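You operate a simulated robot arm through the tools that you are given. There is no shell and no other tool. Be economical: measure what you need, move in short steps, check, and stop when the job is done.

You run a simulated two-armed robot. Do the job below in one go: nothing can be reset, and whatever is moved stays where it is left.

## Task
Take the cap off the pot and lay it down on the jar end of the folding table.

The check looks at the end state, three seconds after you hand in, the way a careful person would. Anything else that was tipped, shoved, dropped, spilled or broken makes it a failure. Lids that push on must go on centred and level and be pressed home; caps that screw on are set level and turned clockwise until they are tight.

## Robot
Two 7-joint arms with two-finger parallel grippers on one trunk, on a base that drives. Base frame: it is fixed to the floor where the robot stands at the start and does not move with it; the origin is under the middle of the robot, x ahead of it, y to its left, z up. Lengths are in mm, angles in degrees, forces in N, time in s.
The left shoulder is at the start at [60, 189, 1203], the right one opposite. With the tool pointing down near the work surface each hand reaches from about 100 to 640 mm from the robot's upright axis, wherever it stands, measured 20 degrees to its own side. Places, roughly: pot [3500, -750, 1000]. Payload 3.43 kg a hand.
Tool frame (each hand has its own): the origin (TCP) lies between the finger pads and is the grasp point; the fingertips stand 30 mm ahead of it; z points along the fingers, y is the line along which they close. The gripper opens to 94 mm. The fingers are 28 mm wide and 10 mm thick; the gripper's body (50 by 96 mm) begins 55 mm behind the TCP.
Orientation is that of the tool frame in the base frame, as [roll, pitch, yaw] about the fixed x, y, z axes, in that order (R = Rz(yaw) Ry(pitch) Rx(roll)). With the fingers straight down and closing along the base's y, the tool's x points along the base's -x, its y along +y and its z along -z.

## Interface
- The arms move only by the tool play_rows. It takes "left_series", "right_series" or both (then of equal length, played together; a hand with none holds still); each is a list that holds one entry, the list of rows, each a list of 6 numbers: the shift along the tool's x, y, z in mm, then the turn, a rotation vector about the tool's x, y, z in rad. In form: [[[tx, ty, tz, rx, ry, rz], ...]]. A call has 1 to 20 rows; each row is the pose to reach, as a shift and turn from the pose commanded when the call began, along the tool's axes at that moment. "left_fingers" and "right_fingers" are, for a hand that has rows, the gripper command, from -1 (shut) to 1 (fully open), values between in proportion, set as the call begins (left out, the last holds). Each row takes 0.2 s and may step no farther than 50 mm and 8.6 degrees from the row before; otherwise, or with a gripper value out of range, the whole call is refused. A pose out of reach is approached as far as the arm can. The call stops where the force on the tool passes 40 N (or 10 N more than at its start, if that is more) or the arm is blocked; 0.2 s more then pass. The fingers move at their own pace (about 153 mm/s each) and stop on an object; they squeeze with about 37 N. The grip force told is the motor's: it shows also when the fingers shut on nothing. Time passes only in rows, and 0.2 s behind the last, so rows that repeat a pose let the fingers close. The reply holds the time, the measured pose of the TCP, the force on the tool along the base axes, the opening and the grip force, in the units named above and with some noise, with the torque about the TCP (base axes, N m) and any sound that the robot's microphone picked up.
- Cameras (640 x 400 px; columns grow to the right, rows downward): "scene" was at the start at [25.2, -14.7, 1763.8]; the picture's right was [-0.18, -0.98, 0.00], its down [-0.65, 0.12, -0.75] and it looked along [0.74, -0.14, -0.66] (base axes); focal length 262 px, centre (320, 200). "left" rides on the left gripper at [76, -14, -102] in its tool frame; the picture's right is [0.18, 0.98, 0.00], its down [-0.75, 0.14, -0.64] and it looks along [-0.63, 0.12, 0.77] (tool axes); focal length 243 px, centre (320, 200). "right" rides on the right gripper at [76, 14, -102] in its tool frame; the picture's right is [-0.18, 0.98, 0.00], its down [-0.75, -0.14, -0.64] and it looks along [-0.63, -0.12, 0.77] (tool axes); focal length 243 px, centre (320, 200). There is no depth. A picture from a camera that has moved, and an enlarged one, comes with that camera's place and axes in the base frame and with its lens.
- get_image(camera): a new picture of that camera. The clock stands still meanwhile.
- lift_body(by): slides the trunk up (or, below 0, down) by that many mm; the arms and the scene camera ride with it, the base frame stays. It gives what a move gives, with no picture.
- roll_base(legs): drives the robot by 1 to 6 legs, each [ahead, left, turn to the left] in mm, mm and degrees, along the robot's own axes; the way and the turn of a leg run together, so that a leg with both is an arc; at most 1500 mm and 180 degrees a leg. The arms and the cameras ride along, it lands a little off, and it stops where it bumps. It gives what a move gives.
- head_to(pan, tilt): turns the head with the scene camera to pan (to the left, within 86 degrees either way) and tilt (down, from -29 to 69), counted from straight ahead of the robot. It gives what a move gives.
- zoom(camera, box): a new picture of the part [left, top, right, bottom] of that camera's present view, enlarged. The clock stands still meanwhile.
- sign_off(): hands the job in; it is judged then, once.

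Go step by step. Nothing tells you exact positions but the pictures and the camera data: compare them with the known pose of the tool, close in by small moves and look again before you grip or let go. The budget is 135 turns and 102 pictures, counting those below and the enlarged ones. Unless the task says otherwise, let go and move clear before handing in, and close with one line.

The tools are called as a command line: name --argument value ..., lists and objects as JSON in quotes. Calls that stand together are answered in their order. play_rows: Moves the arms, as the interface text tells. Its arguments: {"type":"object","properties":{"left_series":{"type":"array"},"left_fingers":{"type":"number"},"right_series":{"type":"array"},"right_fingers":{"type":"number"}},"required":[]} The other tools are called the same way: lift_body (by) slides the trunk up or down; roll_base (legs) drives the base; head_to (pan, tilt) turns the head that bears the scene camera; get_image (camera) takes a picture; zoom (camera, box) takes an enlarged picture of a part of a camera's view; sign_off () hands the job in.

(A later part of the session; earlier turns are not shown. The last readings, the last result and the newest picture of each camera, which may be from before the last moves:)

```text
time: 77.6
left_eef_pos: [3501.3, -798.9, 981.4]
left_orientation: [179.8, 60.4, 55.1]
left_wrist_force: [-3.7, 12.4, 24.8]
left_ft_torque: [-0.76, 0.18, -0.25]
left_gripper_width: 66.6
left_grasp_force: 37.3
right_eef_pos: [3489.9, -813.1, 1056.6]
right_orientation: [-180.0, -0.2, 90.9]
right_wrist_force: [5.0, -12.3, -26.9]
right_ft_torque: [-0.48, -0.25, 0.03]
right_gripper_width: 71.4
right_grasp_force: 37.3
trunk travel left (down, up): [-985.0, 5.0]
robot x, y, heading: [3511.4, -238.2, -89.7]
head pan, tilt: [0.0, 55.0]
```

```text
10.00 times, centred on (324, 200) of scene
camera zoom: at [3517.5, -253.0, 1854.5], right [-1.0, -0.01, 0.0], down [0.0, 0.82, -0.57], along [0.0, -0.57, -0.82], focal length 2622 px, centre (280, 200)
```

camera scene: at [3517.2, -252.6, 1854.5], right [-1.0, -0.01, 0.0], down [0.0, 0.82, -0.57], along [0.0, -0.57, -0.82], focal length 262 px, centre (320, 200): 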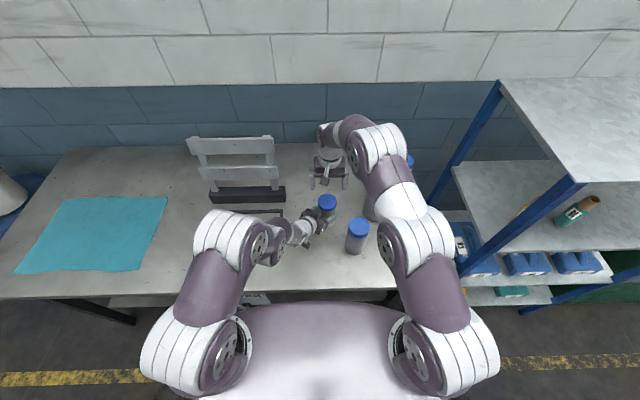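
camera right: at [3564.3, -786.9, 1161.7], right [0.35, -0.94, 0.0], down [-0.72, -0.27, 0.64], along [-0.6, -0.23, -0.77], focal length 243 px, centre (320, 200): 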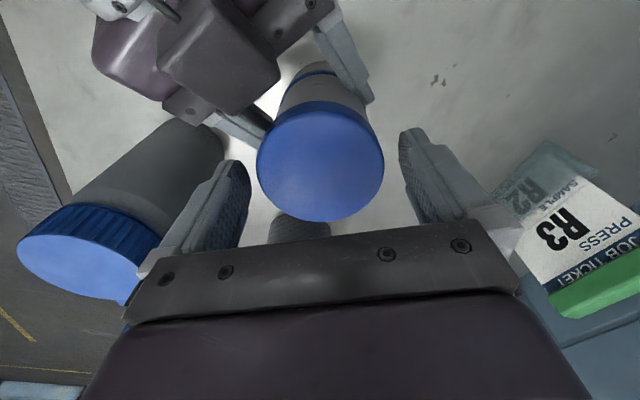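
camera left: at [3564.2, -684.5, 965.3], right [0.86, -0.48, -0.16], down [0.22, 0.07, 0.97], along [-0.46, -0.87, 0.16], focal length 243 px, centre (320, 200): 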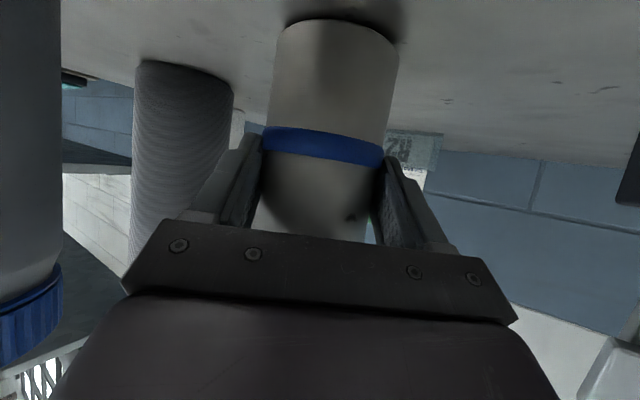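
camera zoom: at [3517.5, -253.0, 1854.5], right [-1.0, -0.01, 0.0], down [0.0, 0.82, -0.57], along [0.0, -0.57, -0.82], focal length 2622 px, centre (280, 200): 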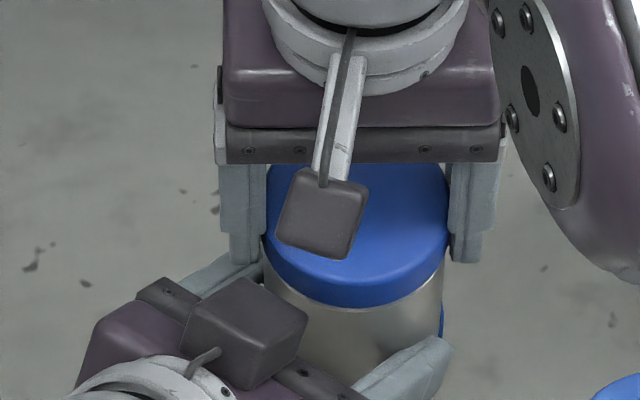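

No release at 27 N. I pull further toward the 40 N stop while twisting slightly.

play_rows --right_series '[[[0, 0, -2, 0, 0, 0.05], [0, 0, -4, 0, 0, 0.1], [0, 0, -6, 0, 0, 0.15], [0, 0, -8, 0, 0, 0.2]]]'

zoom --camera "scene" --box '[292, 180, 356, 220]'

get_image --camera "right"

```text
time: 78.6
left_eef_pos: [3503.1, -796.9, 981.0]
left_orientation: [179.9, 60.0, 55.0]
left_wrist_force: [-10.4, 5.8, 18.4]
left_ft_torque: [-1.09, -0.51, -0.49]
left_gripper_width: 65.4
left_grasp_force: 37.2
right_eef_pos: [3489.3, -813.1, 1065.4]
right_orientation: [-180.0, 0.0, 79.5]
right_wrist_force: [10.9, -5.3, -22.1]
right_ft_torque: [0.25, -0.1, 0.3]
right_gripper_width: 69.8
right_grasp_force: 36.9
trunk travel left (down, up): [-985.0, 5.0]
robot x, y, heading: [3514.7, -245.5, -89.7]
head pan, tilt: [0.0, 55.0]
```

```text
10.00 times, centred on (324, 200) of scene
camera zoom: at [3517.4, -252.9, 1854.5], right [-1.0, -0.01, 0.0], down [0.0, 0.82, -0.57], along [0.0, -0.57, -0.82], focal length 2622 px, centre (280, 200)
```

zoom: 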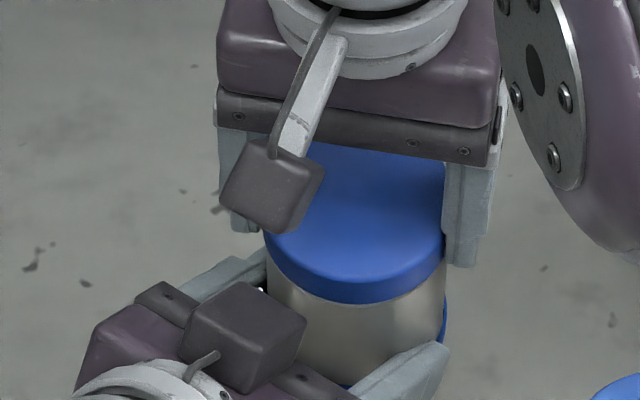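

```text
37 pictures are left
camera right: at [3517.9, -741.0, 1167.2], right [0.93, -0.36, 0.0], down [-0.28, -0.71, 0.64], along [-0.23, -0.6, -0.77], focal length 243 px, centre (320, 200)
```

right: 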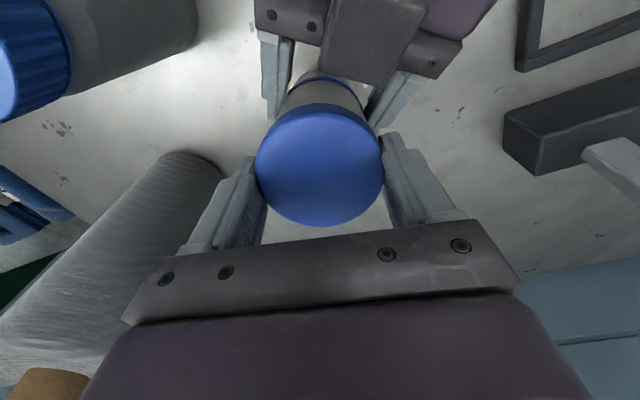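

The fingers slide up the cap at ~27 N and it doesn't lift, while it turns freely: treat it as a screw cap and ratchet. I do full strokes between yaw 27 and 92.

play_rows --right_series '[[[0, 0, 0, 0, 0, 0], [0, 0, 0, 0, 0, 0], [0, 0, 6, 0, 0, 0.14], [0, 0, 12, 0, 0, 0.28], [0, 0, 17, 0, 0, 0.42], [0, 0, 17, 0, 0, 0.56], [0, 0, 17, 0, 0, 0.7], [0, 0, 17, 0, 0, 0.84], [0, 0, 17, 0, 0, 0.92], [0, 0, 17, 0, 0, 0.92]]]' --right_fingers 1

play_rows --right_series '[[[0, 0, 0, 0, 0, 0], [0, 0, 0, 0, 0, 0], [0, 0, 0, 0, 0, 0], [0, 0, 0, 0, 0, -0.14], [0, 0, 0, 0, 0, -0.28], [0, 0, 0, 0, 0, -0.42], [0, 0, 0, 0, 0, -0.56], [0, 0, 0, 0, 0, -0.7], [0, 0, 0, 0, 0, -0.84], [0, 0, 0, 0, 0, -0.98], [0, 0, 0, 0, 0, -1.12]]]' --right_fingers -1

play_rows --right_series '[[[0, 0, 0, 0, 0, 0], [0, 0, 0, 0, 0, 0], [0, 0, 0, 0, 0, 0.14], [0, 0, 0, 0, 0, 0.28], [0, 0, 0, 0, 0, 0.42], [0, 0, 0, 0, 0, 0.56], [0, 0, 0, 0, 0, 0.7], [0, 0, 0, 0, 0, 0.84], [0, 0, 0, 0, 0, 0.98], [0, 0, 0, 0, 0, 1.12], [0, 0, 0, 0, 0, 1.12]]]' --right_fingers 1

get_image --camera "right"

zoom --camera "scene" --box '[292, 180, 356, 220]'

```text
time: 80.8
left_eef_pos: [3503.8, -797.2, 980.2]
left_orientation: [180.0, 60.0, 55.3]
left_wrist_force: [-0.5, -0.7, -3.0]
left_ft_torque: [0.03, -0.05, 0.0]
left_gripper_width: 64.1
left_grasp_force: 37.4
right_eef_pos: [3489.5, -813.7, 1047.7]
right_orientation: [180.0, 0.0, 26.7]
right_wrist_force: [0.7, -0.9, 0.2]
right_ft_torque: [-0.02, 0.01, -0.02]
right_gripper_width: 93.8
right_grasp_force: 0.0
trunk travel left (down, up): [-985.0, 5.0]
robot x, y, heading: [3515.4, -241.7, -89.5]
head pan, tilt: [0.0, 55.0]
```

```text
time: 83.2
left_eef_pos: [3504.3, -798.4, 980.7]
left_orientation: [-179.8, 60.0, 55.5]
left_wrist_force: [-7.1, -2.2, -9.7]
left_ft_torque: [0.3, -0.68, -0.02]
left_gripper_width: 64.3
left_grasp_force: 36.6
right_eef_pos: [3490.0, -812.0, 1047.7]
right_orientation: [-180.0, -0.1, 91.1]
right_wrist_force: [6.5, 2.2, 7.7]
right_ft_torque: [-0.01, 0.05, -0.02]
right_gripper_width: 71.2
right_grasp_force: 37.2
trunk travel left (down, up): [-985.0, 5.0]
robot x, y, heading: [3516.1, -238.9, -89.7]
head pan, tilt: [0.0, 55.0]
```

```text
time: 85.6
left_eef_pos: [3503.9, -797.4, 980.7]
left_orientation: [179.9, 60.0, 55.3]
left_wrist_force: [0.5, 0.0, -1.7]
left_ft_torque: [0.03, -0.04, 0.02]
left_gripper_width: 64.0
left_grasp_force: 36.9
right_eef_pos: [3488.1, -811.8, 1047.6]
right_orientation: [179.9, 0.0, 26.6]
right_wrist_force: [-0.2, -0.4, 0.1]
right_ft_torque: [-0.04, -0.01, 0.0]
right_gripper_width: 94.2
right_grasp_force: 0.2
trunk travel left (down, up): [-985.0, 5.0]
robot x, y, heading: [3512.3, -242.5, -89.8]
head pan, tilt: [0.0, 55.0]
```

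```text
36 pictures are left
camera right: at [3563.9, -792.3, 1149.6], right [0.28, -0.96, 0.0], down [-0.74, -0.21, 0.64], along [-0.62, -0.18, -0.77], focal length 243 px, centre (320, 200)
```

right: 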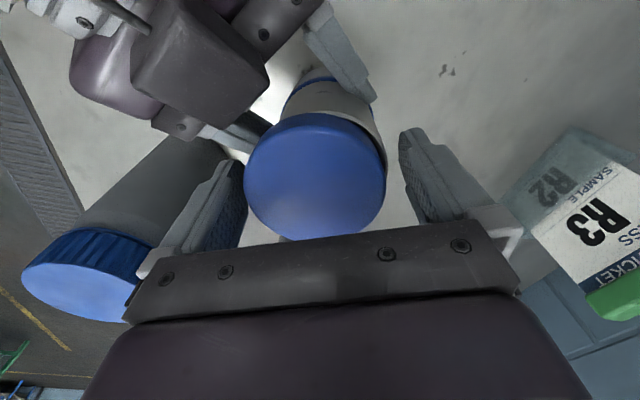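

```text
10.00 times, centred on (324, 200) of scene
camera zoom: at [3517.4, -253.1, 1854.5], right [-1.0, -0.01, 0.0], down [0.0, 0.82, -0.57], along [0.0, -0.57, -0.82], focal length 2622 px, centre (280, 200)
```

zoom: 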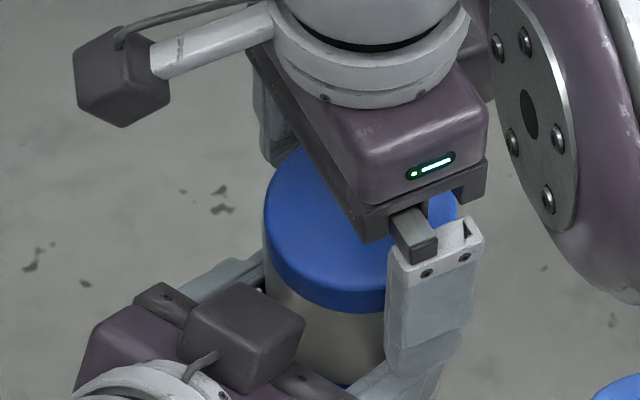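

The left width changed to 64, so the pot may have slid a little in the left fingers. I inspect the cap/body seam and the pot's base.

zoom --camera "right" --box '[220, 50, 412, 250]'

get_image --camera "left"

```text
2.00 times, centred on (316, 150) of right
camera zoom: at [3563.9, -792.3, 1149.6], right [0.28, -0.96, 0.0], down [-0.74, -0.21, 0.64], along [-0.62, -0.18, -0.77], focal length 485 px, centre (328, 300)
```

zoom: 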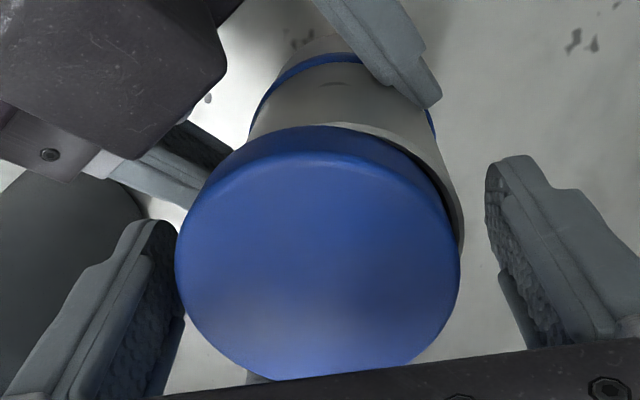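

```text
33 pictures are left
camera left: at [3563.8, -684.8, 965.6], right [0.86, -0.48, -0.16], down [0.22, 0.07, 0.97], along [-0.46, -0.87, 0.16], focal length 243 px, centre (320, 200)
```

left: 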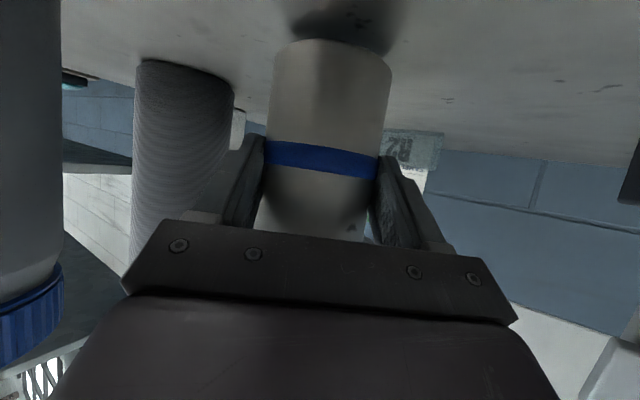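

The seam is open: the cap has come off its seat and sits loosely on the rim; the pot is slightly lifted in the left hand. I grip the cap and lift straight up.

play_rows --right_series '[[[0, 0, 0, 0, 0, 0], [0, 0, 0, 0, 0, 0], [0, 0, 0, 0, 0, 0], [0, 0, -3, 0, 0, 0], [0, 0, -6, 0, 0, 0], [0, 0, -10, 0, 0, 0]]]' --right_fingers -1

zoom --camera "scene" --box '[276, 170, 372, 230]'

get_image --camera "right"

```text
time: 87.0
left_eef_pos: [3503.3, -797.8, 979.3]
left_orientation: [179.9, 60.1, 55.2]
left_wrist_force: [-11.1, 22.2, 5.1]
left_ft_torque: [-1.4, -0.59, -0.42]
left_gripper_width: 64.5
left_grasp_force: 37.1
right_eef_pos: [3490.8, -813.6, 1058.0]
right_orientation: [179.9, 0.0, 26.7]
right_wrist_force: [10.7, -22.1, -8.5]
right_ft_torque: [-0.43, -0.2, -0.05]
right_gripper_width: 71.1
right_grasp_force: 36.6
trunk travel left (down, up): [-985.0, 5.0]
robot x, y, heading: [3518.2, -241.0, -89.8]
head pan, tilt: [0.0, 55.0]
```

```text
6.67 times, centred on (324, 200) of scene
camera zoom: at [3517.5, -253.0, 1854.5], right [-1.0, -0.01, 0.0], down [0.0, 0.82, -0.57], along [0.0, -0.57, -0.82], focal length 1748 px, centre (293, 200)
```

zoom: 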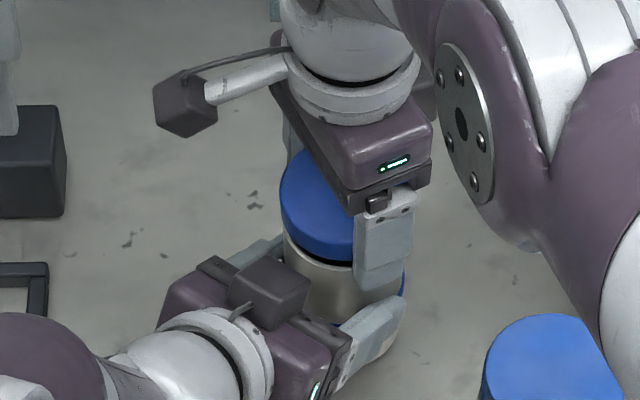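

```text
31 pictures are left
camera right: at [3564.5, -792.3, 1160.8], right [0.28, -0.96, 0.0], down [-0.74, -0.21, 0.64], along [-0.62, -0.18, -0.77], focal length 243 px, centre (320, 200)
```

right: 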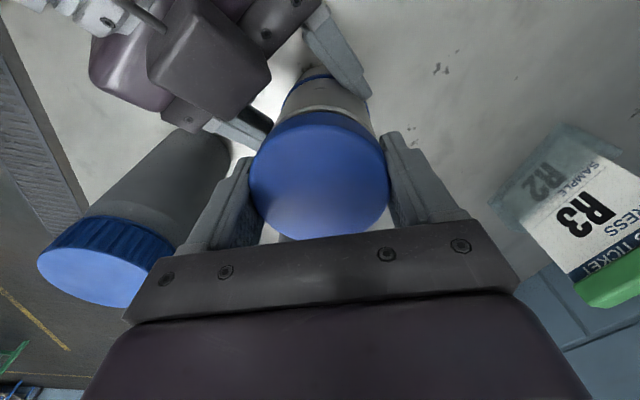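

A gap under the cap is visible. I relieve the side load and keep lifting slowly.

play_rows --right_series '[[[0, 2.7, 0, 0, 0, 0], [0, 2.7, -4, 0, 0, 0], [0, 2.7, -8, 0, 0, 0], [0, 2.7, -12, 0, 0, 0], [0, 2.7, -16, 0, 0, 0]]]'

zoom --camera "scene" --box '[276, 170, 372, 230]'

```text
time: 88.2
left_eef_pos: [3503.8, -798.5, 980.4]
left_orientation: [-179.9, 60.1, 55.5]
left_wrist_force: [0.9, -0.5, -2.4]
left_ft_torque: [0.0, -0.02, -0.01]
left_gripper_width: 64.0
left_grasp_force: 37.3
right_eef_pos: [3490.9, -813.8, 1073.9]
right_orientation: [-179.8, 0.0, 26.7]
right_wrist_force: [-0.4, -1.0, -1.0]
right_ft_torque: [-0.01, 0.01, 0.02]
right_gripper_width: 71.1
right_grasp_force: 36.4
trunk travel left (down, up): [-985.0, 5.0]
robot x, y, heading: [3515.3, -237.0, -89.5]
head pan, tilt: [0.0, 55.0]
```

```text
6.67 times, centred on (324, 200) of scene
camera zoom: at [3517.4, -252.9, 1854.5], right [-1.0, -0.01, 0.0], down [0.0, 0.82, -0.57], along [0.0, -0.57, -0.82], focal length 1748 px, centre (293, 200)
```

zoom: 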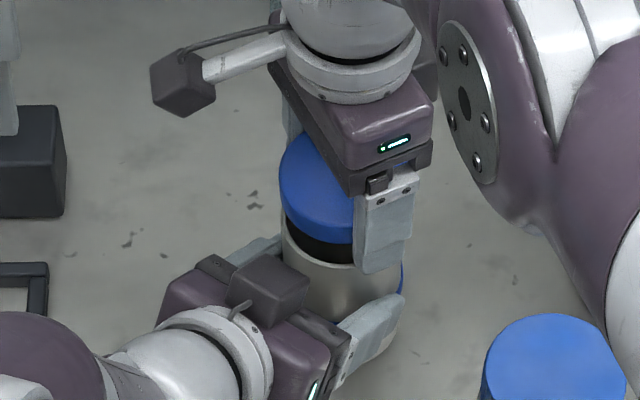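

Forces dropped to zero: the cap is free. I lift it well clear, then look at the pot's base in the left hand to set it back down.

play_rows --right_series '[[[0, 0, -30, 0, 0, 0], [0, 0, -75, 0, 0, 0], [0, 0, -120, 0, 0, 0], [0, 0, -120, 0, 0, 0]]]'

get_image --camera "left"

zoom --camera "scene" --box '[256, 160, 384, 240]'

```text
time: 89.2
left_eef_pos: [3502.8, -798.6, 979.5]
left_orientation: [-180.0, 60.1, 55.3]
left_wrist_force: [0.6, 0.0, -2.8]
left_ft_torque: [0.09, -0.04, -0.03]
left_gripper_width: 64.2
left_grasp_force: 37.2
right_eef_pos: [3491.4, -817.0, 1192.1]
right_orientation: [-179.8, 0.0, 26.8]
right_wrist_force: [0.7, 0.9, -1.1]
right_ft_torque: [0.0, 0.0, -0.01]
right_gripper_width: 70.9
right_grasp_force: 36.3
trunk travel left (down, up): [-985.0, 5.0]
robot x, y, heading: [3517.5, -241.7, -89.4]
head pan, tilt: [0.0, 55.0]
```

```text
29 pictures are left
camera left: at [3563.8, -685.2, 965.4], right [0.86, -0.48, -0.16], down [0.22, 0.07, 0.97], along [-0.46, -0.87, 0.16], focal length 243 px, centre (320, 200)
```

left: 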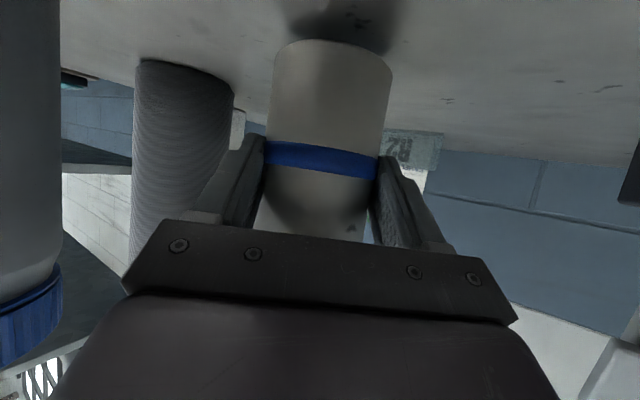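

```text
5.00 times, centred on (320, 200) of scene
camera zoom: at [3517.6, -253.8, 1854.5], right [-1.0, -0.01, 0.0], down [0.0, 0.82, -0.57], along [0.0, -0.57, -0.82], focal length 1311 px, centre (320, 200)
```

zoom: 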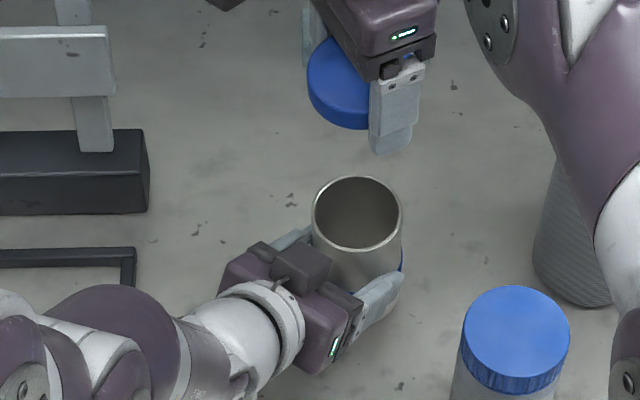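

The cap is off and held by the right hand; the pot hangs roughly 8–13 mm above the table. I lower the left hand vertically in small steps to feel the contact.

play_rows --left_series '[[[1.7, 0, 1, 0, 0, 0], [3.5, 0, 2, 0, 0, 0], [5.2, 0, 3, 0, 0, 0], [5.2, 0, 3, 0, 0, 0]]]'

play_rows --left_series '[[[0.9, 0, 0.5, 0, 0, 0], [1.7, 0, 1, 0, 0, 0], [1.7, 0, 1, 0, 0, 0]]]'

get_image --camera "left"

```text
time: 90.2
left_eef_pos: [3502.5, -797.2, 976.5]
left_orientation: [180.0, 60.0, 55.2]
left_wrist_force: [0.3, -0.5, -2.2]
left_ft_torque: [0.05, -0.01, 0.03]
left_gripper_width: 64.3
left_grasp_force: 36.9
right_eef_pos: [3490.4, -816.5, 1192.3]
right_orientation: [-180.0, 0.1, 26.6]
right_wrist_force: [-0.7, 0.4, -0.3]
right_ft_torque: [0.0, -0.01, 0.02]
right_gripper_width: 70.7
right_grasp_force: 36.6
trunk travel left (down, up): [-985.0, 5.0]
robot x, y, heading: [3513.0, -238.6, -89.7]
head pan, tilt: [0.0, 55.0]
```

```text
time: 91.0
left_eef_pos: [3503.7, -798.3, 970.5]
left_orientation: [-180.0, 60.0, 55.3]
left_wrist_force: [0.1, 0.0, -1.9]
left_ft_torque: [0.07, -0.02, -0.01]
left_gripper_width: 64.5
left_grasp_force: 36.8
right_eef_pos: [3490.9, -817.6, 1191.7]
right_orientation: [180.0, 0.0, 26.6]
right_wrist_force: [0.0, -0.3, -0.5]
right_ft_torque: [0.0, 0.02, 0.0]
right_gripper_width: 70.9
right_grasp_force: 36.8
trunk travel left (down, up): [-985.0, 5.0]
robot x, y, heading: [3516.4, -242.5, -89.7]
head pan, tilt: [0.0, 55.0]
```

```text
27 pictures are left
camera left: at [3563.1, -684.8, 957.5], right [0.86, -0.48, -0.16], down [0.22, 0.07, 0.97], along [-0.46, -0.87, 0.16], focal length 243 px, centre (320, 200)
```

left: 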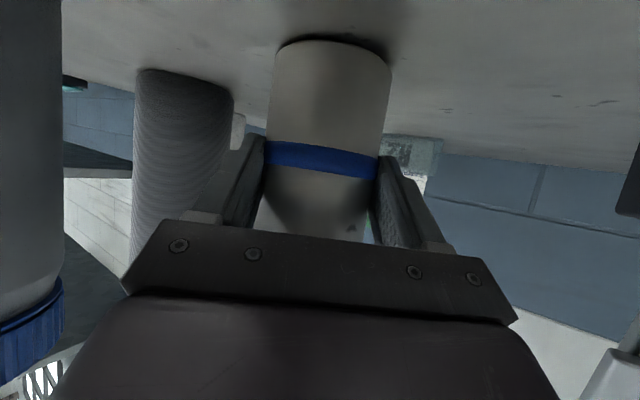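

The shadow under the pot is narrowing; no contact force yet. I lower further in 1 mm steps.

play_rows --left_series '[[[0.9, 0, 0.5, 0, 0, 0], [1.7, 0, 1, 0, 0, 0], [1.7, 0, 1, 0, 0, 0]]]'

play_rows --left_series '[[[0.9, 0, 0.5, 0, 0, 0], [1.7, 0, 1, 0, 0, 0], [1.7, 0, 1, 0, 0, 0]]]'

get_image --camera "left"

```text
time: 91.8
left_eef_pos: [3503.5, -797.0, 970.3]
left_orientation: [179.9, 60.0, 55.2]
left_wrist_force: [-0.2, -0.4, 0.0]
left_ft_torque: [0.07, 0.0, -0.01]
left_gripper_width: 64.1
left_grasp_force: 37.9
right_eef_pos: [3491.1, -816.6, 1191.3]
right_orientation: [180.0, 0.0, 26.8]
right_wrist_force: [0.3, 0.5, 0.6]
right_ft_torque: [-0.01, -0.04, 0.0]
right_gripper_width: 70.9
right_grasp_force: 36.9
trunk travel left (down, up): [-985.0, 5.0]
robot x, y, heading: [3515.9, -239.9, -89.5]
head pan, tilt: [0.0, 55.0]
```

```text
time: 92.6
left_eef_pos: [3502.8, -796.7, 970.8]
left_orientation: [179.8, 60.3, 55.0]
left_wrist_force: [0.5, 1.3, 15.0]
left_ft_torque: [0.16, -0.07, 0.02]
left_gripper_width: 64.1
left_grasp_force: 37.9
right_eef_pos: [3489.9, -814.9, 1193.7]
right_orientation: [179.8, 0.0, 26.7]
right_wrist_force: [-0.2, 0.8, 0.5]
right_ft_torque: [0.0, 0.02, 0.0]
right_gripper_width: 70.9
right_grasp_force: 36.6
trunk travel left (down, up): [-985.0, 5.0]
robot x, y, heading: [3515.9, -242.2, -89.7]
head pan, tilt: [0.0, 55.0]
```

```text
26 pictures are left
camera left: at [3563.6, -684.7, 955.5], right [0.86, -0.48, -0.16], down [0.22, 0.07, 0.97], along [-0.46, -0.87, 0.17], focal length 243 px, centre (320, 200)
```

left: 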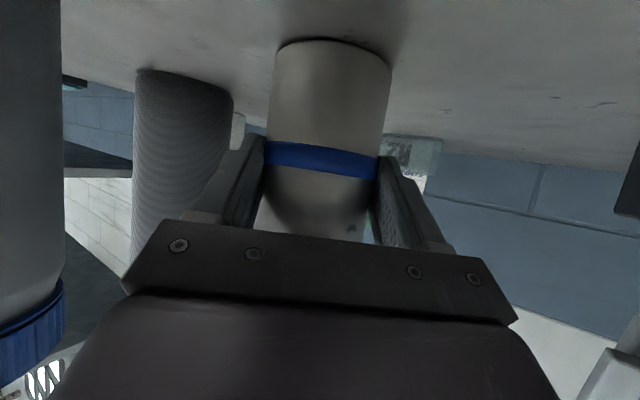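

The pot is on the table (15 N). I relax 1 mm, open the left fingers and withdraw along the approach line.

play_rows --left_series '[[[-0.9, 0, -0.5, 0, 0, 0], [-0.9, 0, -0.5, 0, 0, 0]]]'

play_rows --left_series '[[[0, 0, 0, 0, 0, 0], [0, 0, 0, 0, 0, 0], [0, 0, 0, 0, 0, 0]]]' --left_fingers 1

get_image --camera "left"

```text
time: 93.2
left_eef_pos: [3502.2, -798.3, 969.8]
left_orientation: [179.9, 60.2, 55.2]
left_wrist_force: [1.2, -0.8, 14.8]
left_ft_torque: [-0.02, -0.16, -0.01]
left_gripper_width: 64.5
left_grasp_force: 36.8
right_eef_pos: [3490.8, -815.7, 1193.6]
right_orientation: [179.9, 0.0, 26.6]
right_wrist_force: [-0.2, 0.5, 0.4]
right_ft_torque: [0.01, 0.01, -0.02]
right_gripper_width: 70.6
right_grasp_force: 36.3
trunk travel left (down, up): [-985.0, 5.0]
robot x, y, heading: [3511.6, -241.5, -89.8]
head pan, tilt: [0.0, 55.0]
```

```text
time: 94.0
left_eef_pos: [3503.1, -798.9, 968.7]
left_orientation: [-180.0, 60.0, 55.3]
left_wrist_force: [-0.1, 0.1, 0.0]
left_ft_torque: [-0.01, -0.01, 0.01]
left_gripper_width: 94.0
left_grasp_force: 0.1
right_eef_pos: [3490.7, -817.0, 1192.4]
right_orientation: [179.9, 0.0, 26.7]
right_wrist_force: [-0.1, -1.2, 0.2]
right_ft_torque: [0.0, 0.02, 0.04]
right_gripper_width: 71.0
right_grasp_force: 37.2
trunk travel left (down, up): [-985.0, 5.0]
robot x, y, heading: [3514.0, -238.6, -89.7]
head pan, tilt: [0.0, 55.0]
```

```text
25 pictures are left
camera left: at [3563.6, -685.1, 954.5], right [0.86, -0.48, -0.16], down [0.22, 0.07, 0.97], along [-0.46, -0.87, 0.16], focal length 243 px, centre (320, 200)
```

left: 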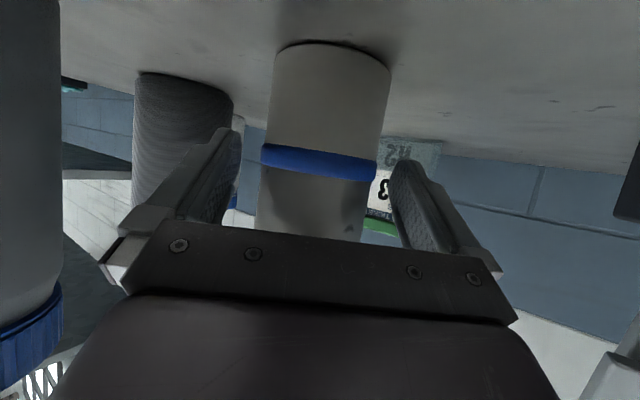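

The pot stands upright and free. I withdraw the left hand backward along its axis, then up.

play_rows --left_series '[[[0, 0, -20, 0, 0, 0], [0, 0, -50, 0, 0, 0], [0, 0, -85, 0, 0, 0], [0, 0, -115, 0, 0, 0], [-30, 0, -135, 0, 0, 0], [-70, 0, -155, 0, 0, 0], [-110, 0, -175, 0, 0, 0]]]'

get_image --camera "scene"

zoom --camera "scene" --box '[300, 170, 460, 270]'

```text
time: 95.6
left_eef_pos: [3557.8, -718.1, 1148.8]
left_orientation: [-179.9, 60.0, 55.3]
left_wrist_force: [-0.8, 0.5, 0.1]
left_ft_torque: [-0.01, 0.0, 0.01]
left_gripper_width: 94.1
left_grasp_force: 0.0
left hand out of reach, approached as far as the arm can: row 4, 5
right_eef_pos: [3490.3, -815.3, 1193.4]
right_orientation: [179.8, -0.1, 26.7]
right_wrist_force: [0.0, -0.4, -0.3]
right_ft_torque: [-0.02, 0.03, -0.03]
right_gripper_width: 70.6
right_grasp_force: 37.3
trunk travel left (down, up): [-985.0, 5.0]
robot x, y, heading: [3515.4, -239.3, -89.9]
head pan, tilt: [0.0, 55.0]
```

```text
24 pictures are left
camera scene: at [3517.6, -250.8, 1854.5], right [-1.0, -0.01, 0.0], down [0.0, 0.82, -0.57], along [0.0, -0.57, -0.82], focal length 262 px, centre (320, 200)
```

scene: 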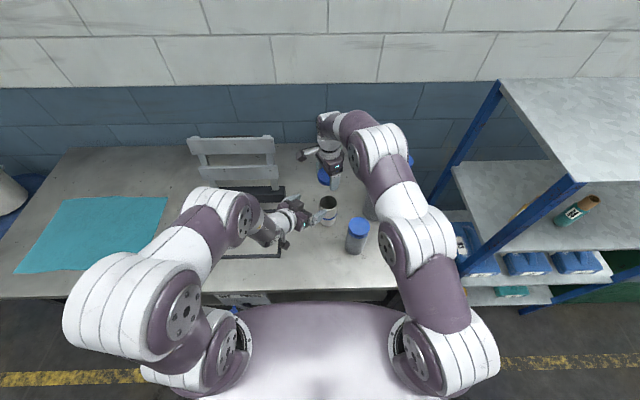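

```text
4.00 times, centred on (380, 220) of scene
camera zoom: at [3517.6, -250.8, 1854.5], right [-1.0, -0.01, 0.0], down [0.0, 0.82, -0.57], along [0.0, -0.57, -0.82], focal length 1049 px, centre (80, 120)
```

zoom: 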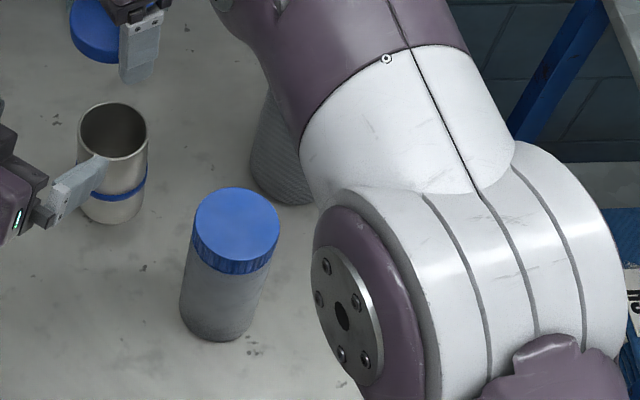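

The open pot stands fine. I move the left hand further aside so that the right hand with the cap can come back past it.

play_rows --left_series '[[[-5, 22, -21, 0, 0, 0], [-10, 45, -42, 0, 0, 0], [-15, 68, -63, 0, 0, 0], [-21, 90, -84, 0, 0, 0], [-26, 112, -105, 0, 0, 0]]]'

get_image --camera "scene"

```text
time: 96.8
left_eef_pos: [3694.9, -718.3, 1225.7]
left_orientation: [-180.0, 60.0, 55.3]
left_wrist_force: [0.5, 0.2, -0.6]
left_ft_torque: [0.02, 0.01, 0.01]
left_gripper_width: 94.0
left_grasp_force: 0.1
right_eef_pos: [3491.3, -816.2, 1192.5]
right_orientation: [180.0, 0.1, 26.8]
right_wrist_force: [0.1, -0.2, -1.2]
right_ft_torque: [-0.04, 0.0, 0.01]
right_gripper_width: 70.8
right_grasp_force: 36.9
trunk travel left (down, up): [-985.0, 5.0]
robot x, y, heading: [3514.8, -240.5, -89.6]
head pan, tilt: [0.0, 55.0]
```

```text
22 pictures are left
camera scene: at [3518.5, -251.5, 1854.5], right [-1.0, -0.01, 0.0], down [0.0, 0.82, -0.57], along [0.0, -0.57, -0.82], focal length 262 px, centre (320, 200)
```

scene: 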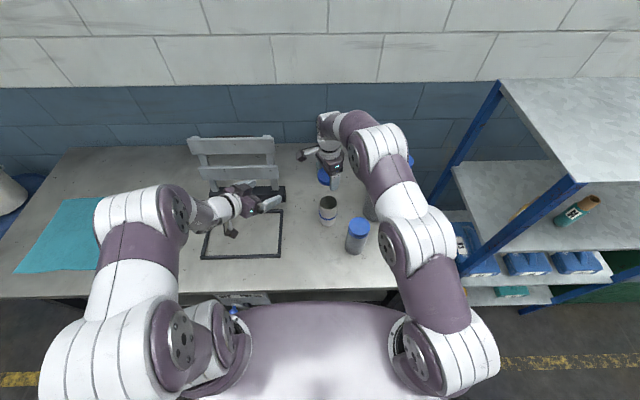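

Way is clear. I bring the cap straight back (+y 180 mm) while turning the right hand to yaw 90.

play_rows --right_series '[[[18, -36, -10, 0, 0, -0.12], [36, -72, -10, 0, 0, -0.24], [54, -107, -10, 0, 0, -0.36], [72, -143, -10, 0, 0, -0.48], [81, -161, -10, 0, 0, -0.6], [81, -161, -10, 0, 0, -0.73], [81, -161, -10, 0, 0, -0.86], [81, -161, -10, 0, 0, -0.99], [81, -161, -10, 0, 0, -1.1], [81, -161, -10, 0, 0, -1.1]]]'

get_image --camera "scene"

```text
time: 99.0
left_eef_pos: [3692.1, -718.7, 1225.8]
left_orientation: [-180.0, 60.0, 55.3]
left_wrist_force: [-0.6, 0.0, 0.4]
left_ft_torque: [0.0, 0.02, -0.03]
left_gripper_width: 94.3
left_grasp_force: 0.1
right_eef_pos: [3489.6, -633.9, 1203.6]
right_orientation: [-180.0, 0.1, 89.7]
right_wrist_force: [-0.3, 0.4, 0.1]
right_ft_torque: [-0.01, -0.06, 0.01]
right_gripper_width: 70.8
right_grasp_force: 37.0
trunk travel left (down, up): [-985.0, 5.0]
robot x, y, heading: [3516.3, -243.1, -89.8]
head pan, tilt: [0.0, 55.0]
```

```text
21 pictures are left
camera scene: at [3517.5, -252.6, 1854.5], right [-1.0, -0.01, 0.0], down [0.0, 0.82, -0.57], along [0.0, -0.57, -0.82], focal length 262 px, centre (320, 200)
```

scene: 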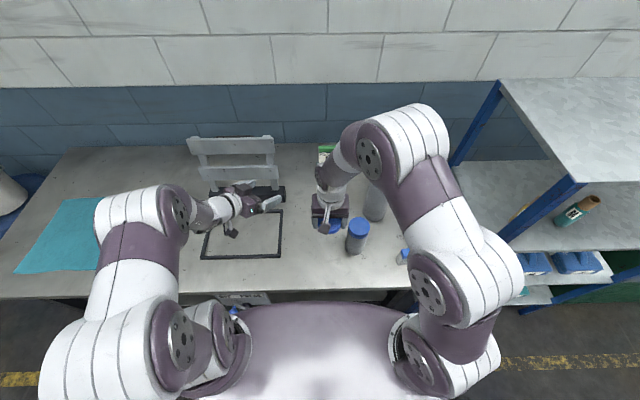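

Now I carry it over in -x to above the free spot at about [3313, -604], staying high.

play_rows --right_series '[[[8, -44, 0, 0, 0, 0], [16, -88, 0, 0, 0, 0], [24, -132, 0, 0, 0, 0], [30, -176, 0, 0, 0, 0], [30, -176, 0, 0, 0, 0]]]'

get_image --camera "scene"

get_image --camera "right"

```text
time: 100.2
left_eef_pos: [3694.0, -717.6, 1224.9]
left_orientation: [180.0, 60.1, 55.3]
left_wrist_force: [-0.2, -0.2, 0.5]
left_ft_torque: [0.01, -0.01, -0.01]
left_gripper_width: 94.0
left_grasp_force: 0.1
right_eef_pos: [3311.5, -603.1, 1202.7]
right_orientation: [-180.0, 0.0, 89.8]
right_wrist_force: [0.4, -0.5, -0.3]
right_ft_torque: [0.0, 0.01, -0.01]
right_gripper_width: 70.7
right_grasp_force: 37.2
trunk travel left (down, up): [-985.0, 5.0]
robot x, y, heading: [3516.2, -241.7, -90.0]
head pan, tilt: [0.0, 55.0]
```

```text
20 pictures are left
camera scene: at [3517.9, -252.5, 1854.5], right [-1.0, -0.01, 0.0], down [0.0, 0.82, -0.57], along [0.0, -0.57, -0.82], focal length 262 px, centre (320, 200)
```

scene: 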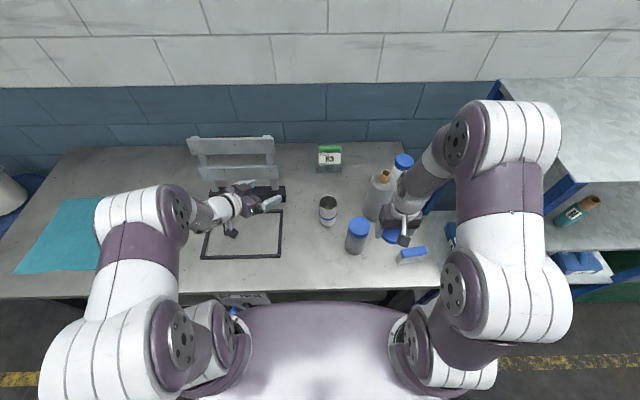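

```text
19 pictures are left
camera right: at [3327.1, -527.5, 1306.0], right [0.98, -0.19, 0.0], down [-0.14, -0.75, 0.64], along [-0.12, -0.63, -0.77], focal length 243 px, centre (320, 200)
```

right: 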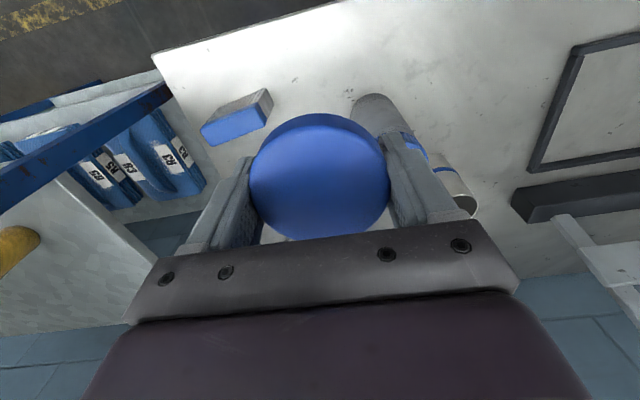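

The cap hangs level over the free spot, clear of jar and brush. I check how the fingertips sit relative to the cap's lower rim, and begin the descent.

play_rows --right_series '[[[0, 0, 45, 0, 0, 0], [0, 0, 90, 0, 0, 0], [0, 0, 135, 0, 0, 0], [0, 0, 180, 0, 0, 0], [0, 0, 215, 0, 0, 0], [0, 0, 215, 0, 0, 0]]]'

zoom --camera "scene" --box '[340, 200, 436, 260]'

get_image --camera "right"

```text
time: 101.6
left_eef_pos: [3693.9, -716.1, 1225.9]
left_orientation: [-180.0, 60.1, 55.3]
left_wrist_force: [-0.9, 0.3, 0.3]
left_ft_torque: [-0.01, -0.01, 0.06]
left_gripper_width: 94.1
left_grasp_force: 0.1
right_eef_pos: [3315.1, -602.5, 989.7]
right_orientation: [-180.0, 0.0, 89.8]
right_wrist_force: [1.4, 0.0, -0.3]
right_ft_torque: [-0.04, 0.0, 0.02]
right_gripper_width: 70.7
right_grasp_force: 36.8
trunk travel left (down, up): [-985.0, 5.0]
robot x, y, heading: [3521.2, -237.6, -89.7]
head pan, tilt: [0.0, 55.0]
```

```text
6.67 times, centred on (388, 230) of scene
camera zoom: at [3517.9, -251.7, 1854.5], right [-1.0, -0.01, 0.0], down [0.0, 0.82, -0.57], along [0.0, -0.57, -0.82], focal length 1748 px, centre (-133, 0)
```

zoom: 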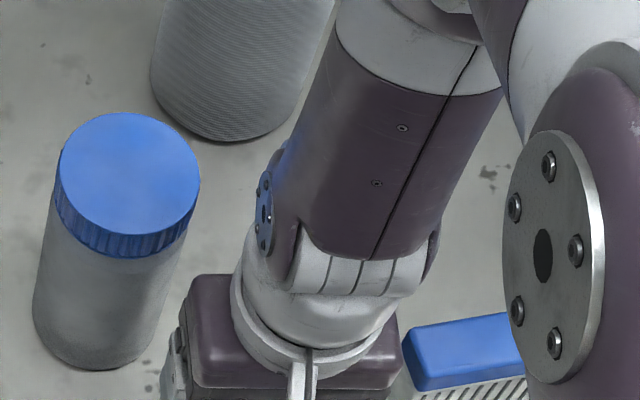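

```text
17 pictures are left
camera right: at [3329.2, -527.1, 1092.5], right [0.98, -0.19, 0.0], down [-0.14, -0.75, 0.64], along [-0.12, -0.63, -0.77], focal length 243 px, centre (320, 200)
```

right: 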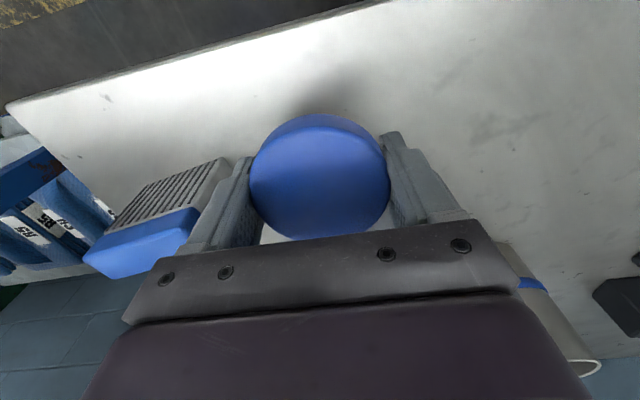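

The brush is close to the opening finger's side, so I shift 15 mm in +x and descend to z≈955.

play_rows --right_series '[[[0, 15, 0, 0, 0, 0], [0, 15, 15, 0, 0, 0], [0, 15, 30, 0, 0, 0], [0, 15, 35, 0, 0, 0], [0, 15, 35, 0, 0, 0]]]'

get_image --camera "right"

```text
time: 102.8
left_eef_pos: [3694.6, -717.2, 1225.8]
left_orientation: [180.0, 60.0, 55.3]
left_wrist_force: [-1.2, -0.8, -0.3]
left_ft_torque: [0.0, 0.02, 0.0]
left_gripper_width: 94.1
left_grasp_force: 0.2
right_eef_pos: [3328.2, -605.2, 953.1]
right_orientation: [-180.0, 0.0, 89.8]
right_wrist_force: [-0.4, 0.0, 0.2]
right_ft_torque: [0.0, 0.0, -0.01]
right_gripper_width: 70.9
right_grasp_force: 36.9
trunk travel left (down, up): [-985.0, 5.0]
robot x, y, heading: [3514.0, -242.2, -89.5]
head pan, tilt: [0.0, 55.0]
```

```text
16 pictures are left
camera right: at [3344.3, -528.3, 1055.6], right [0.98, -0.19, 0.0], down [-0.14, -0.75, 0.64], along [-0.12, -0.63, -0.77], focal length 243 px, centre (320, 200)
```

right: 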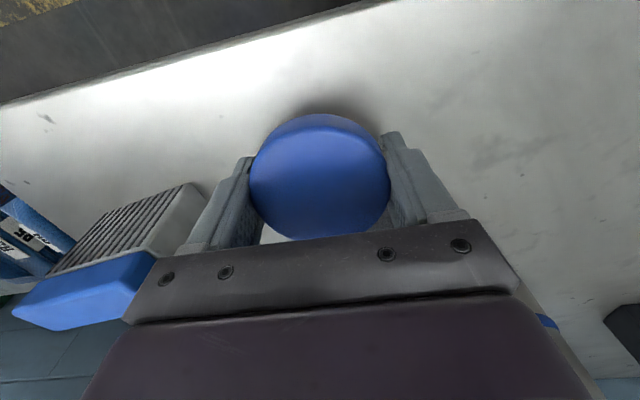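

I shift another 10 mm away from the brush and descend in small steps until contact.

play_rows --right_series '[[[0, 10, 0, 0, 0, 0], [0, 10, 4, 0, 0, 0], [0, 10, 8, 0, 0, 0], [0, 10, 8, 0, 0, 0]]]'

play_rows --right_series '[[[0, 0, 1.5, 0, 0, 0], [0, 0, 3, 0, 0, 0], [0, 0, 3, 0, 0, 0]]]'

get_image --camera "right"

```text
time: 103.8
left_eef_pos: [3694.0, -718.2, 1224.8]
left_orientation: [180.0, 60.1, 55.3]
left_wrist_force: [-0.9, 0.2, 0.7]
left_ft_torque: [0.03, 0.0, -0.01]
left_gripper_width: 93.9
left_grasp_force: 0.0
right_eef_pos: [3339.4, -605.2, 945.3]
right_orientation: [-180.0, 0.0, 89.7]
right_wrist_force: [0.4, -0.8, -0.5]
right_ft_torque: [0.0, 0.01, -0.01]
right_gripper_width: 70.8
right_grasp_force: 36.9
trunk travel left (down, up): [-985.0, 5.0]
robot x, y, heading: [3515.6, -240.5, -89.7]
head pan, tilt: [0.0, 55.0]
```

```text
time: 104.6
left_eef_pos: [3694.2, -717.7, 1225.9]
left_orientation: [179.9, 60.1, 55.3]
left_wrist_force: [1.1, 0.6, -0.3]
left_ft_torque: [-0.01, -0.03, 0.04]
left_gripper_width: 93.9
left_grasp_force: 0.1
right_eef_pos: [3339.9, -603.4, 942.6]
right_orientation: [179.9, 0.0, 89.7]
right_wrist_force: [0.1, 0.1, -0.1]
right_ft_torque: [-0.02, -0.01, 0.0]
right_gripper_width: 70.7
right_grasp_force: 36.9
trunk travel left (down, up): [-985.0, 5.0]
robot x, y, heading: [3514.8, -243.0, -89.6]
head pan, tilt: [0.0, 55.0]
```

```text
15 pictures are left
camera right: at [3354.9, -528.3, 1044.8], right [0.98, -0.19, 0.0], down [-0.14, -0.75, 0.64], along [-0.12, -0.63, -0.77], focal length 243 px, centre (320, 200)
```

right: 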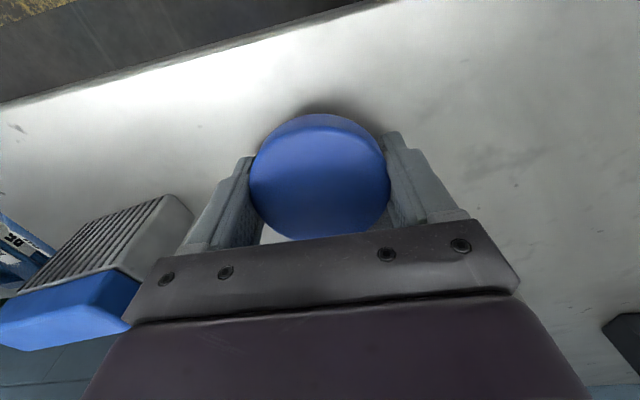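

No contact yet, the shadow gap is closing. I continue in small steps.

play_rows --right_series '[[[0, 0, 1.5, 0, 0, 0], [0, 0, 3, 0, 0, 0], [0, 0, 3, 0, 0, 0]]]'

play_rows --right_series '[[[0, 0, 1, 0, 0, 0], [0, 0, 2, 0, 0, 0], [0, 0, 2, 0, 0, 0]]]'

get_image --camera "right"

```text
time: 105.4
left_eef_pos: [3694.4, -718.3, 1226.4]
left_orientation: [180.0, 59.9, 55.3]
left_wrist_force: [-1.1, -0.1, 0.5]
left_ft_torque: [0.02, 0.0, 0.01]
left_gripper_width: 94.0
left_grasp_force: 0.0
right_eef_pos: [3339.0, -605.0, 941.5]
right_orientation: [180.0, 0.0, 89.7]
right_wrist_force: [-0.3, -0.1, -0.5]
right_ft_torque: [0.0, -0.03, 0.0]
right_gripper_width: 70.8
right_grasp_force: 37.4
trunk travel left (down, up): [-985.0, 5.0]
robot x, y, heading: [3515.4, -240.0, -89.6]
head pan, tilt: [0.0, 55.0]
```

```text
time: 106.2
left_eef_pos: [3694.2, -717.9, 1225.2]
left_orientation: [180.0, 60.0, 55.3]
left_wrist_force: [1.0, 0.1, 0.5]
left_ft_torque: [0.02, -0.03, -0.03]
left_gripper_width: 94.0
left_grasp_force: 0.0
right_eef_pos: [3339.3, -606.4, 937.3]
right_orientation: [179.9, 0.0, 89.7]
right_wrist_force: [0.4, -0.4, -0.7]
right_ft_torque: [0.03, 0.02, 0.03]
right_gripper_width: 70.8
right_grasp_force: 37.1
trunk travel left (down, up): [-985.0, 5.0]
robot x, y, heading: [3516.7, -242.3, -89.5]
head pan, tilt: [0.0, 55.0]
```

```text
14 pictures are left
camera right: at [3354.5, -529.3, 1040.3], right [0.98, -0.19, 0.0], down [-0.14, -0.75, 0.64], along [-0.12, -0.63, -0.77], focal length 243 px, centre (320, 200)
```

right: 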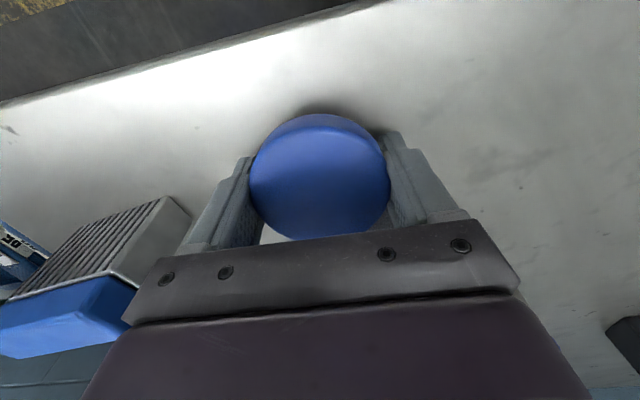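

play_rows --right_series '[[[0, 0, 1, 0, 0, 0], [0, 0, 2, 0, 0, 0], [0, 0, 2, 0, 0, 0]]]'

play_rows --right_series '[[[0, 0, 1, 0, 0, 0], [0, 0, 2, 0, 0, 0], [0, 0, 2, 0, 0, 0]]]'

zoom --camera "right" --box '[220, 80, 420, 205]'

```text
time: 107.0
left_eef_pos: [3694.1, -717.5, 1225.8]
left_orientation: [-179.9, 60.0, 55.3]
left_wrist_force: [-0.2, 0.1, -0.5]
left_ft_torque: [0.01, -0.01, 0.02]
left_gripper_width: 93.9
left_grasp_force: 0.1
right_eef_pos: [3338.1, -604.9, 935.7]
right_orientation: [-179.9, -0.1, 89.7]
right_wrist_force: [-0.3, 0.2, 0.0]
right_ft_torque: [0.02, -0.03, 0.03]
right_gripper_width: 70.7
right_grasp_force: 36.9
trunk travel left (down, up): [-985.0, 5.0]
robot x, y, heading: [3515.5, -240.2, -90.0]
head pan, tilt: [0.0, 55.0]
```

```text
time: 107.8
left_eef_pos: [3694.4, -717.8, 1225.7]
left_orientation: [-180.0, 60.1, 55.3]
left_wrist_force: [-0.6, -0.5, 0.4]
left_ft_torque: [-0.01, 0.02, 0.01]
left_gripper_width: 93.9
left_grasp_force: 0.1
right_eef_pos: [3340.3, -605.6, 933.0]
right_orientation: [179.9, 0.0, 89.7]
right_wrist_force: [-0.7, -0.2, -0.5]
right_ft_torque: [0.01, 0.0, 0.05]
right_gripper_width: 70.7
right_grasp_force: 37.0
trunk travel left (down, up): [-985.0, 5.0]
robot x, y, heading: [3514.2, -240.9, -89.6]
head pan, tilt: [0.0, 55.0]
```

```text
3.20 times, centred on (320, 142) of right
camera zoom: at [3354.8, -528.6, 1035.7], right [0.98, -0.19, 0.0], down [-0.14, -0.75, 0.64], along [-0.12, -0.63, -0.77], focal length 776 px, centre (320, 384)
```

zoom: 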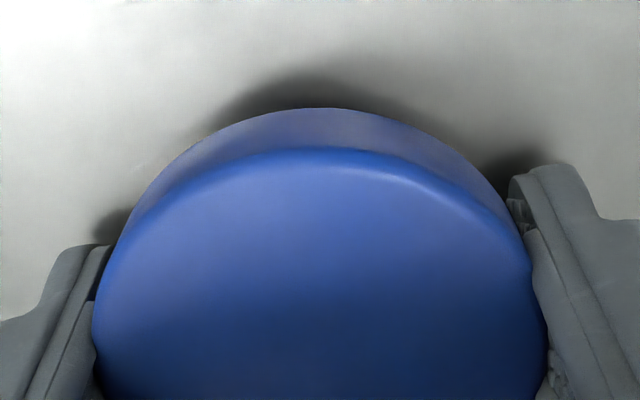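

Still a small gap. I continue downward in 2 mm calls.

play_rows --right_series '[[[0, 0, 1, 0, 0, 0], [0, 0, 2.5, 0, 0, 0], [0, 0, 2.5, 0, 0, 0]]]'

play_rows --right_series '[[[0, 0, 1, 0, 0, 0], [0, 0, 2, 0, 0, 0], [0, 0, 2, 0, 0, 0]]]'

zoom --camera "right" --box '[220, 80, 420, 205]'

```text
time: 108.6
left_eef_pos: [3695.2, -718.1, 1226.5]
left_orientation: [180.0, 60.0, 55.2]
left_wrist_force: [-0.3, -0.5, 0.8]
left_ft_torque: [-0.01, 0.02, 0.02]
left_gripper_width: 93.9
left_grasp_force: 0.1
right_eef_pos: [3339.8, -604.2, 930.4]
right_orientation: [180.0, 0.0, 89.6]
right_wrist_force: [-0.4, 0.2, -0.3]
right_ft_torque: [0.0, -0.02, -0.03]
right_gripper_width: 70.5
right_grasp_force: 36.9
trunk travel left (down, up): [-985.0, 5.0]
robot x, y, heading: [3512.3, -242.2, -89.4]
head pan, tilt: [0.0, 55.0]
```

```text
time: 109.4
left_eef_pos: [3694.6, -715.6, 1226.4]
left_orientation: [180.0, 60.1, 55.2]
left_wrist_force: [0.8, 0.1, 0.0]
left_ft_torque: [0.0, 0.01, -0.02]
left_gripper_width: 94.2
left_grasp_force: 0.1
right_eef_pos: [3339.4, -603.7, 930.2]
right_orientation: [179.9, 0.2, 89.7]
right_wrist_force: [-2.5, 1.0, 22.7]
right_ft_torque: [0.33, -0.38, 0.14]
right_gripper_width: 70.5
right_grasp_force: 37.1
trunk travel left (down, up): [-985.0, 5.0]
robot x, y, heading: [3511.6, -241.7, -90.0]
head pan, tilt: [0.0, 55.0]
```

```text
3.20 times, centred on (320, 142) of right
camera zoom: at [3355.0, -528.2, 1032.1], right [0.98, -0.19, 0.0], down [-0.14, -0.75, 0.64], along [-0.12, -0.63, -0.76], focal length 776 px, centre (320, 384)
```

zoom: 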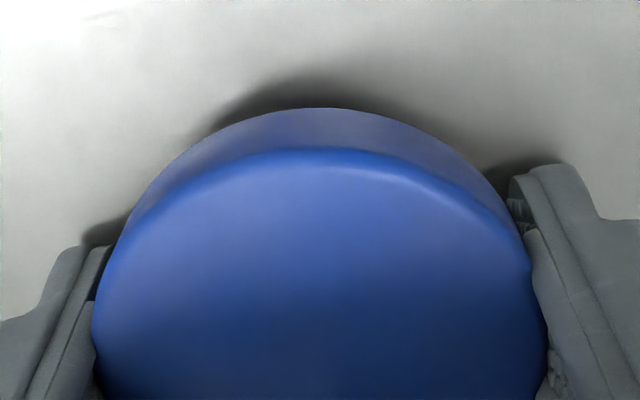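

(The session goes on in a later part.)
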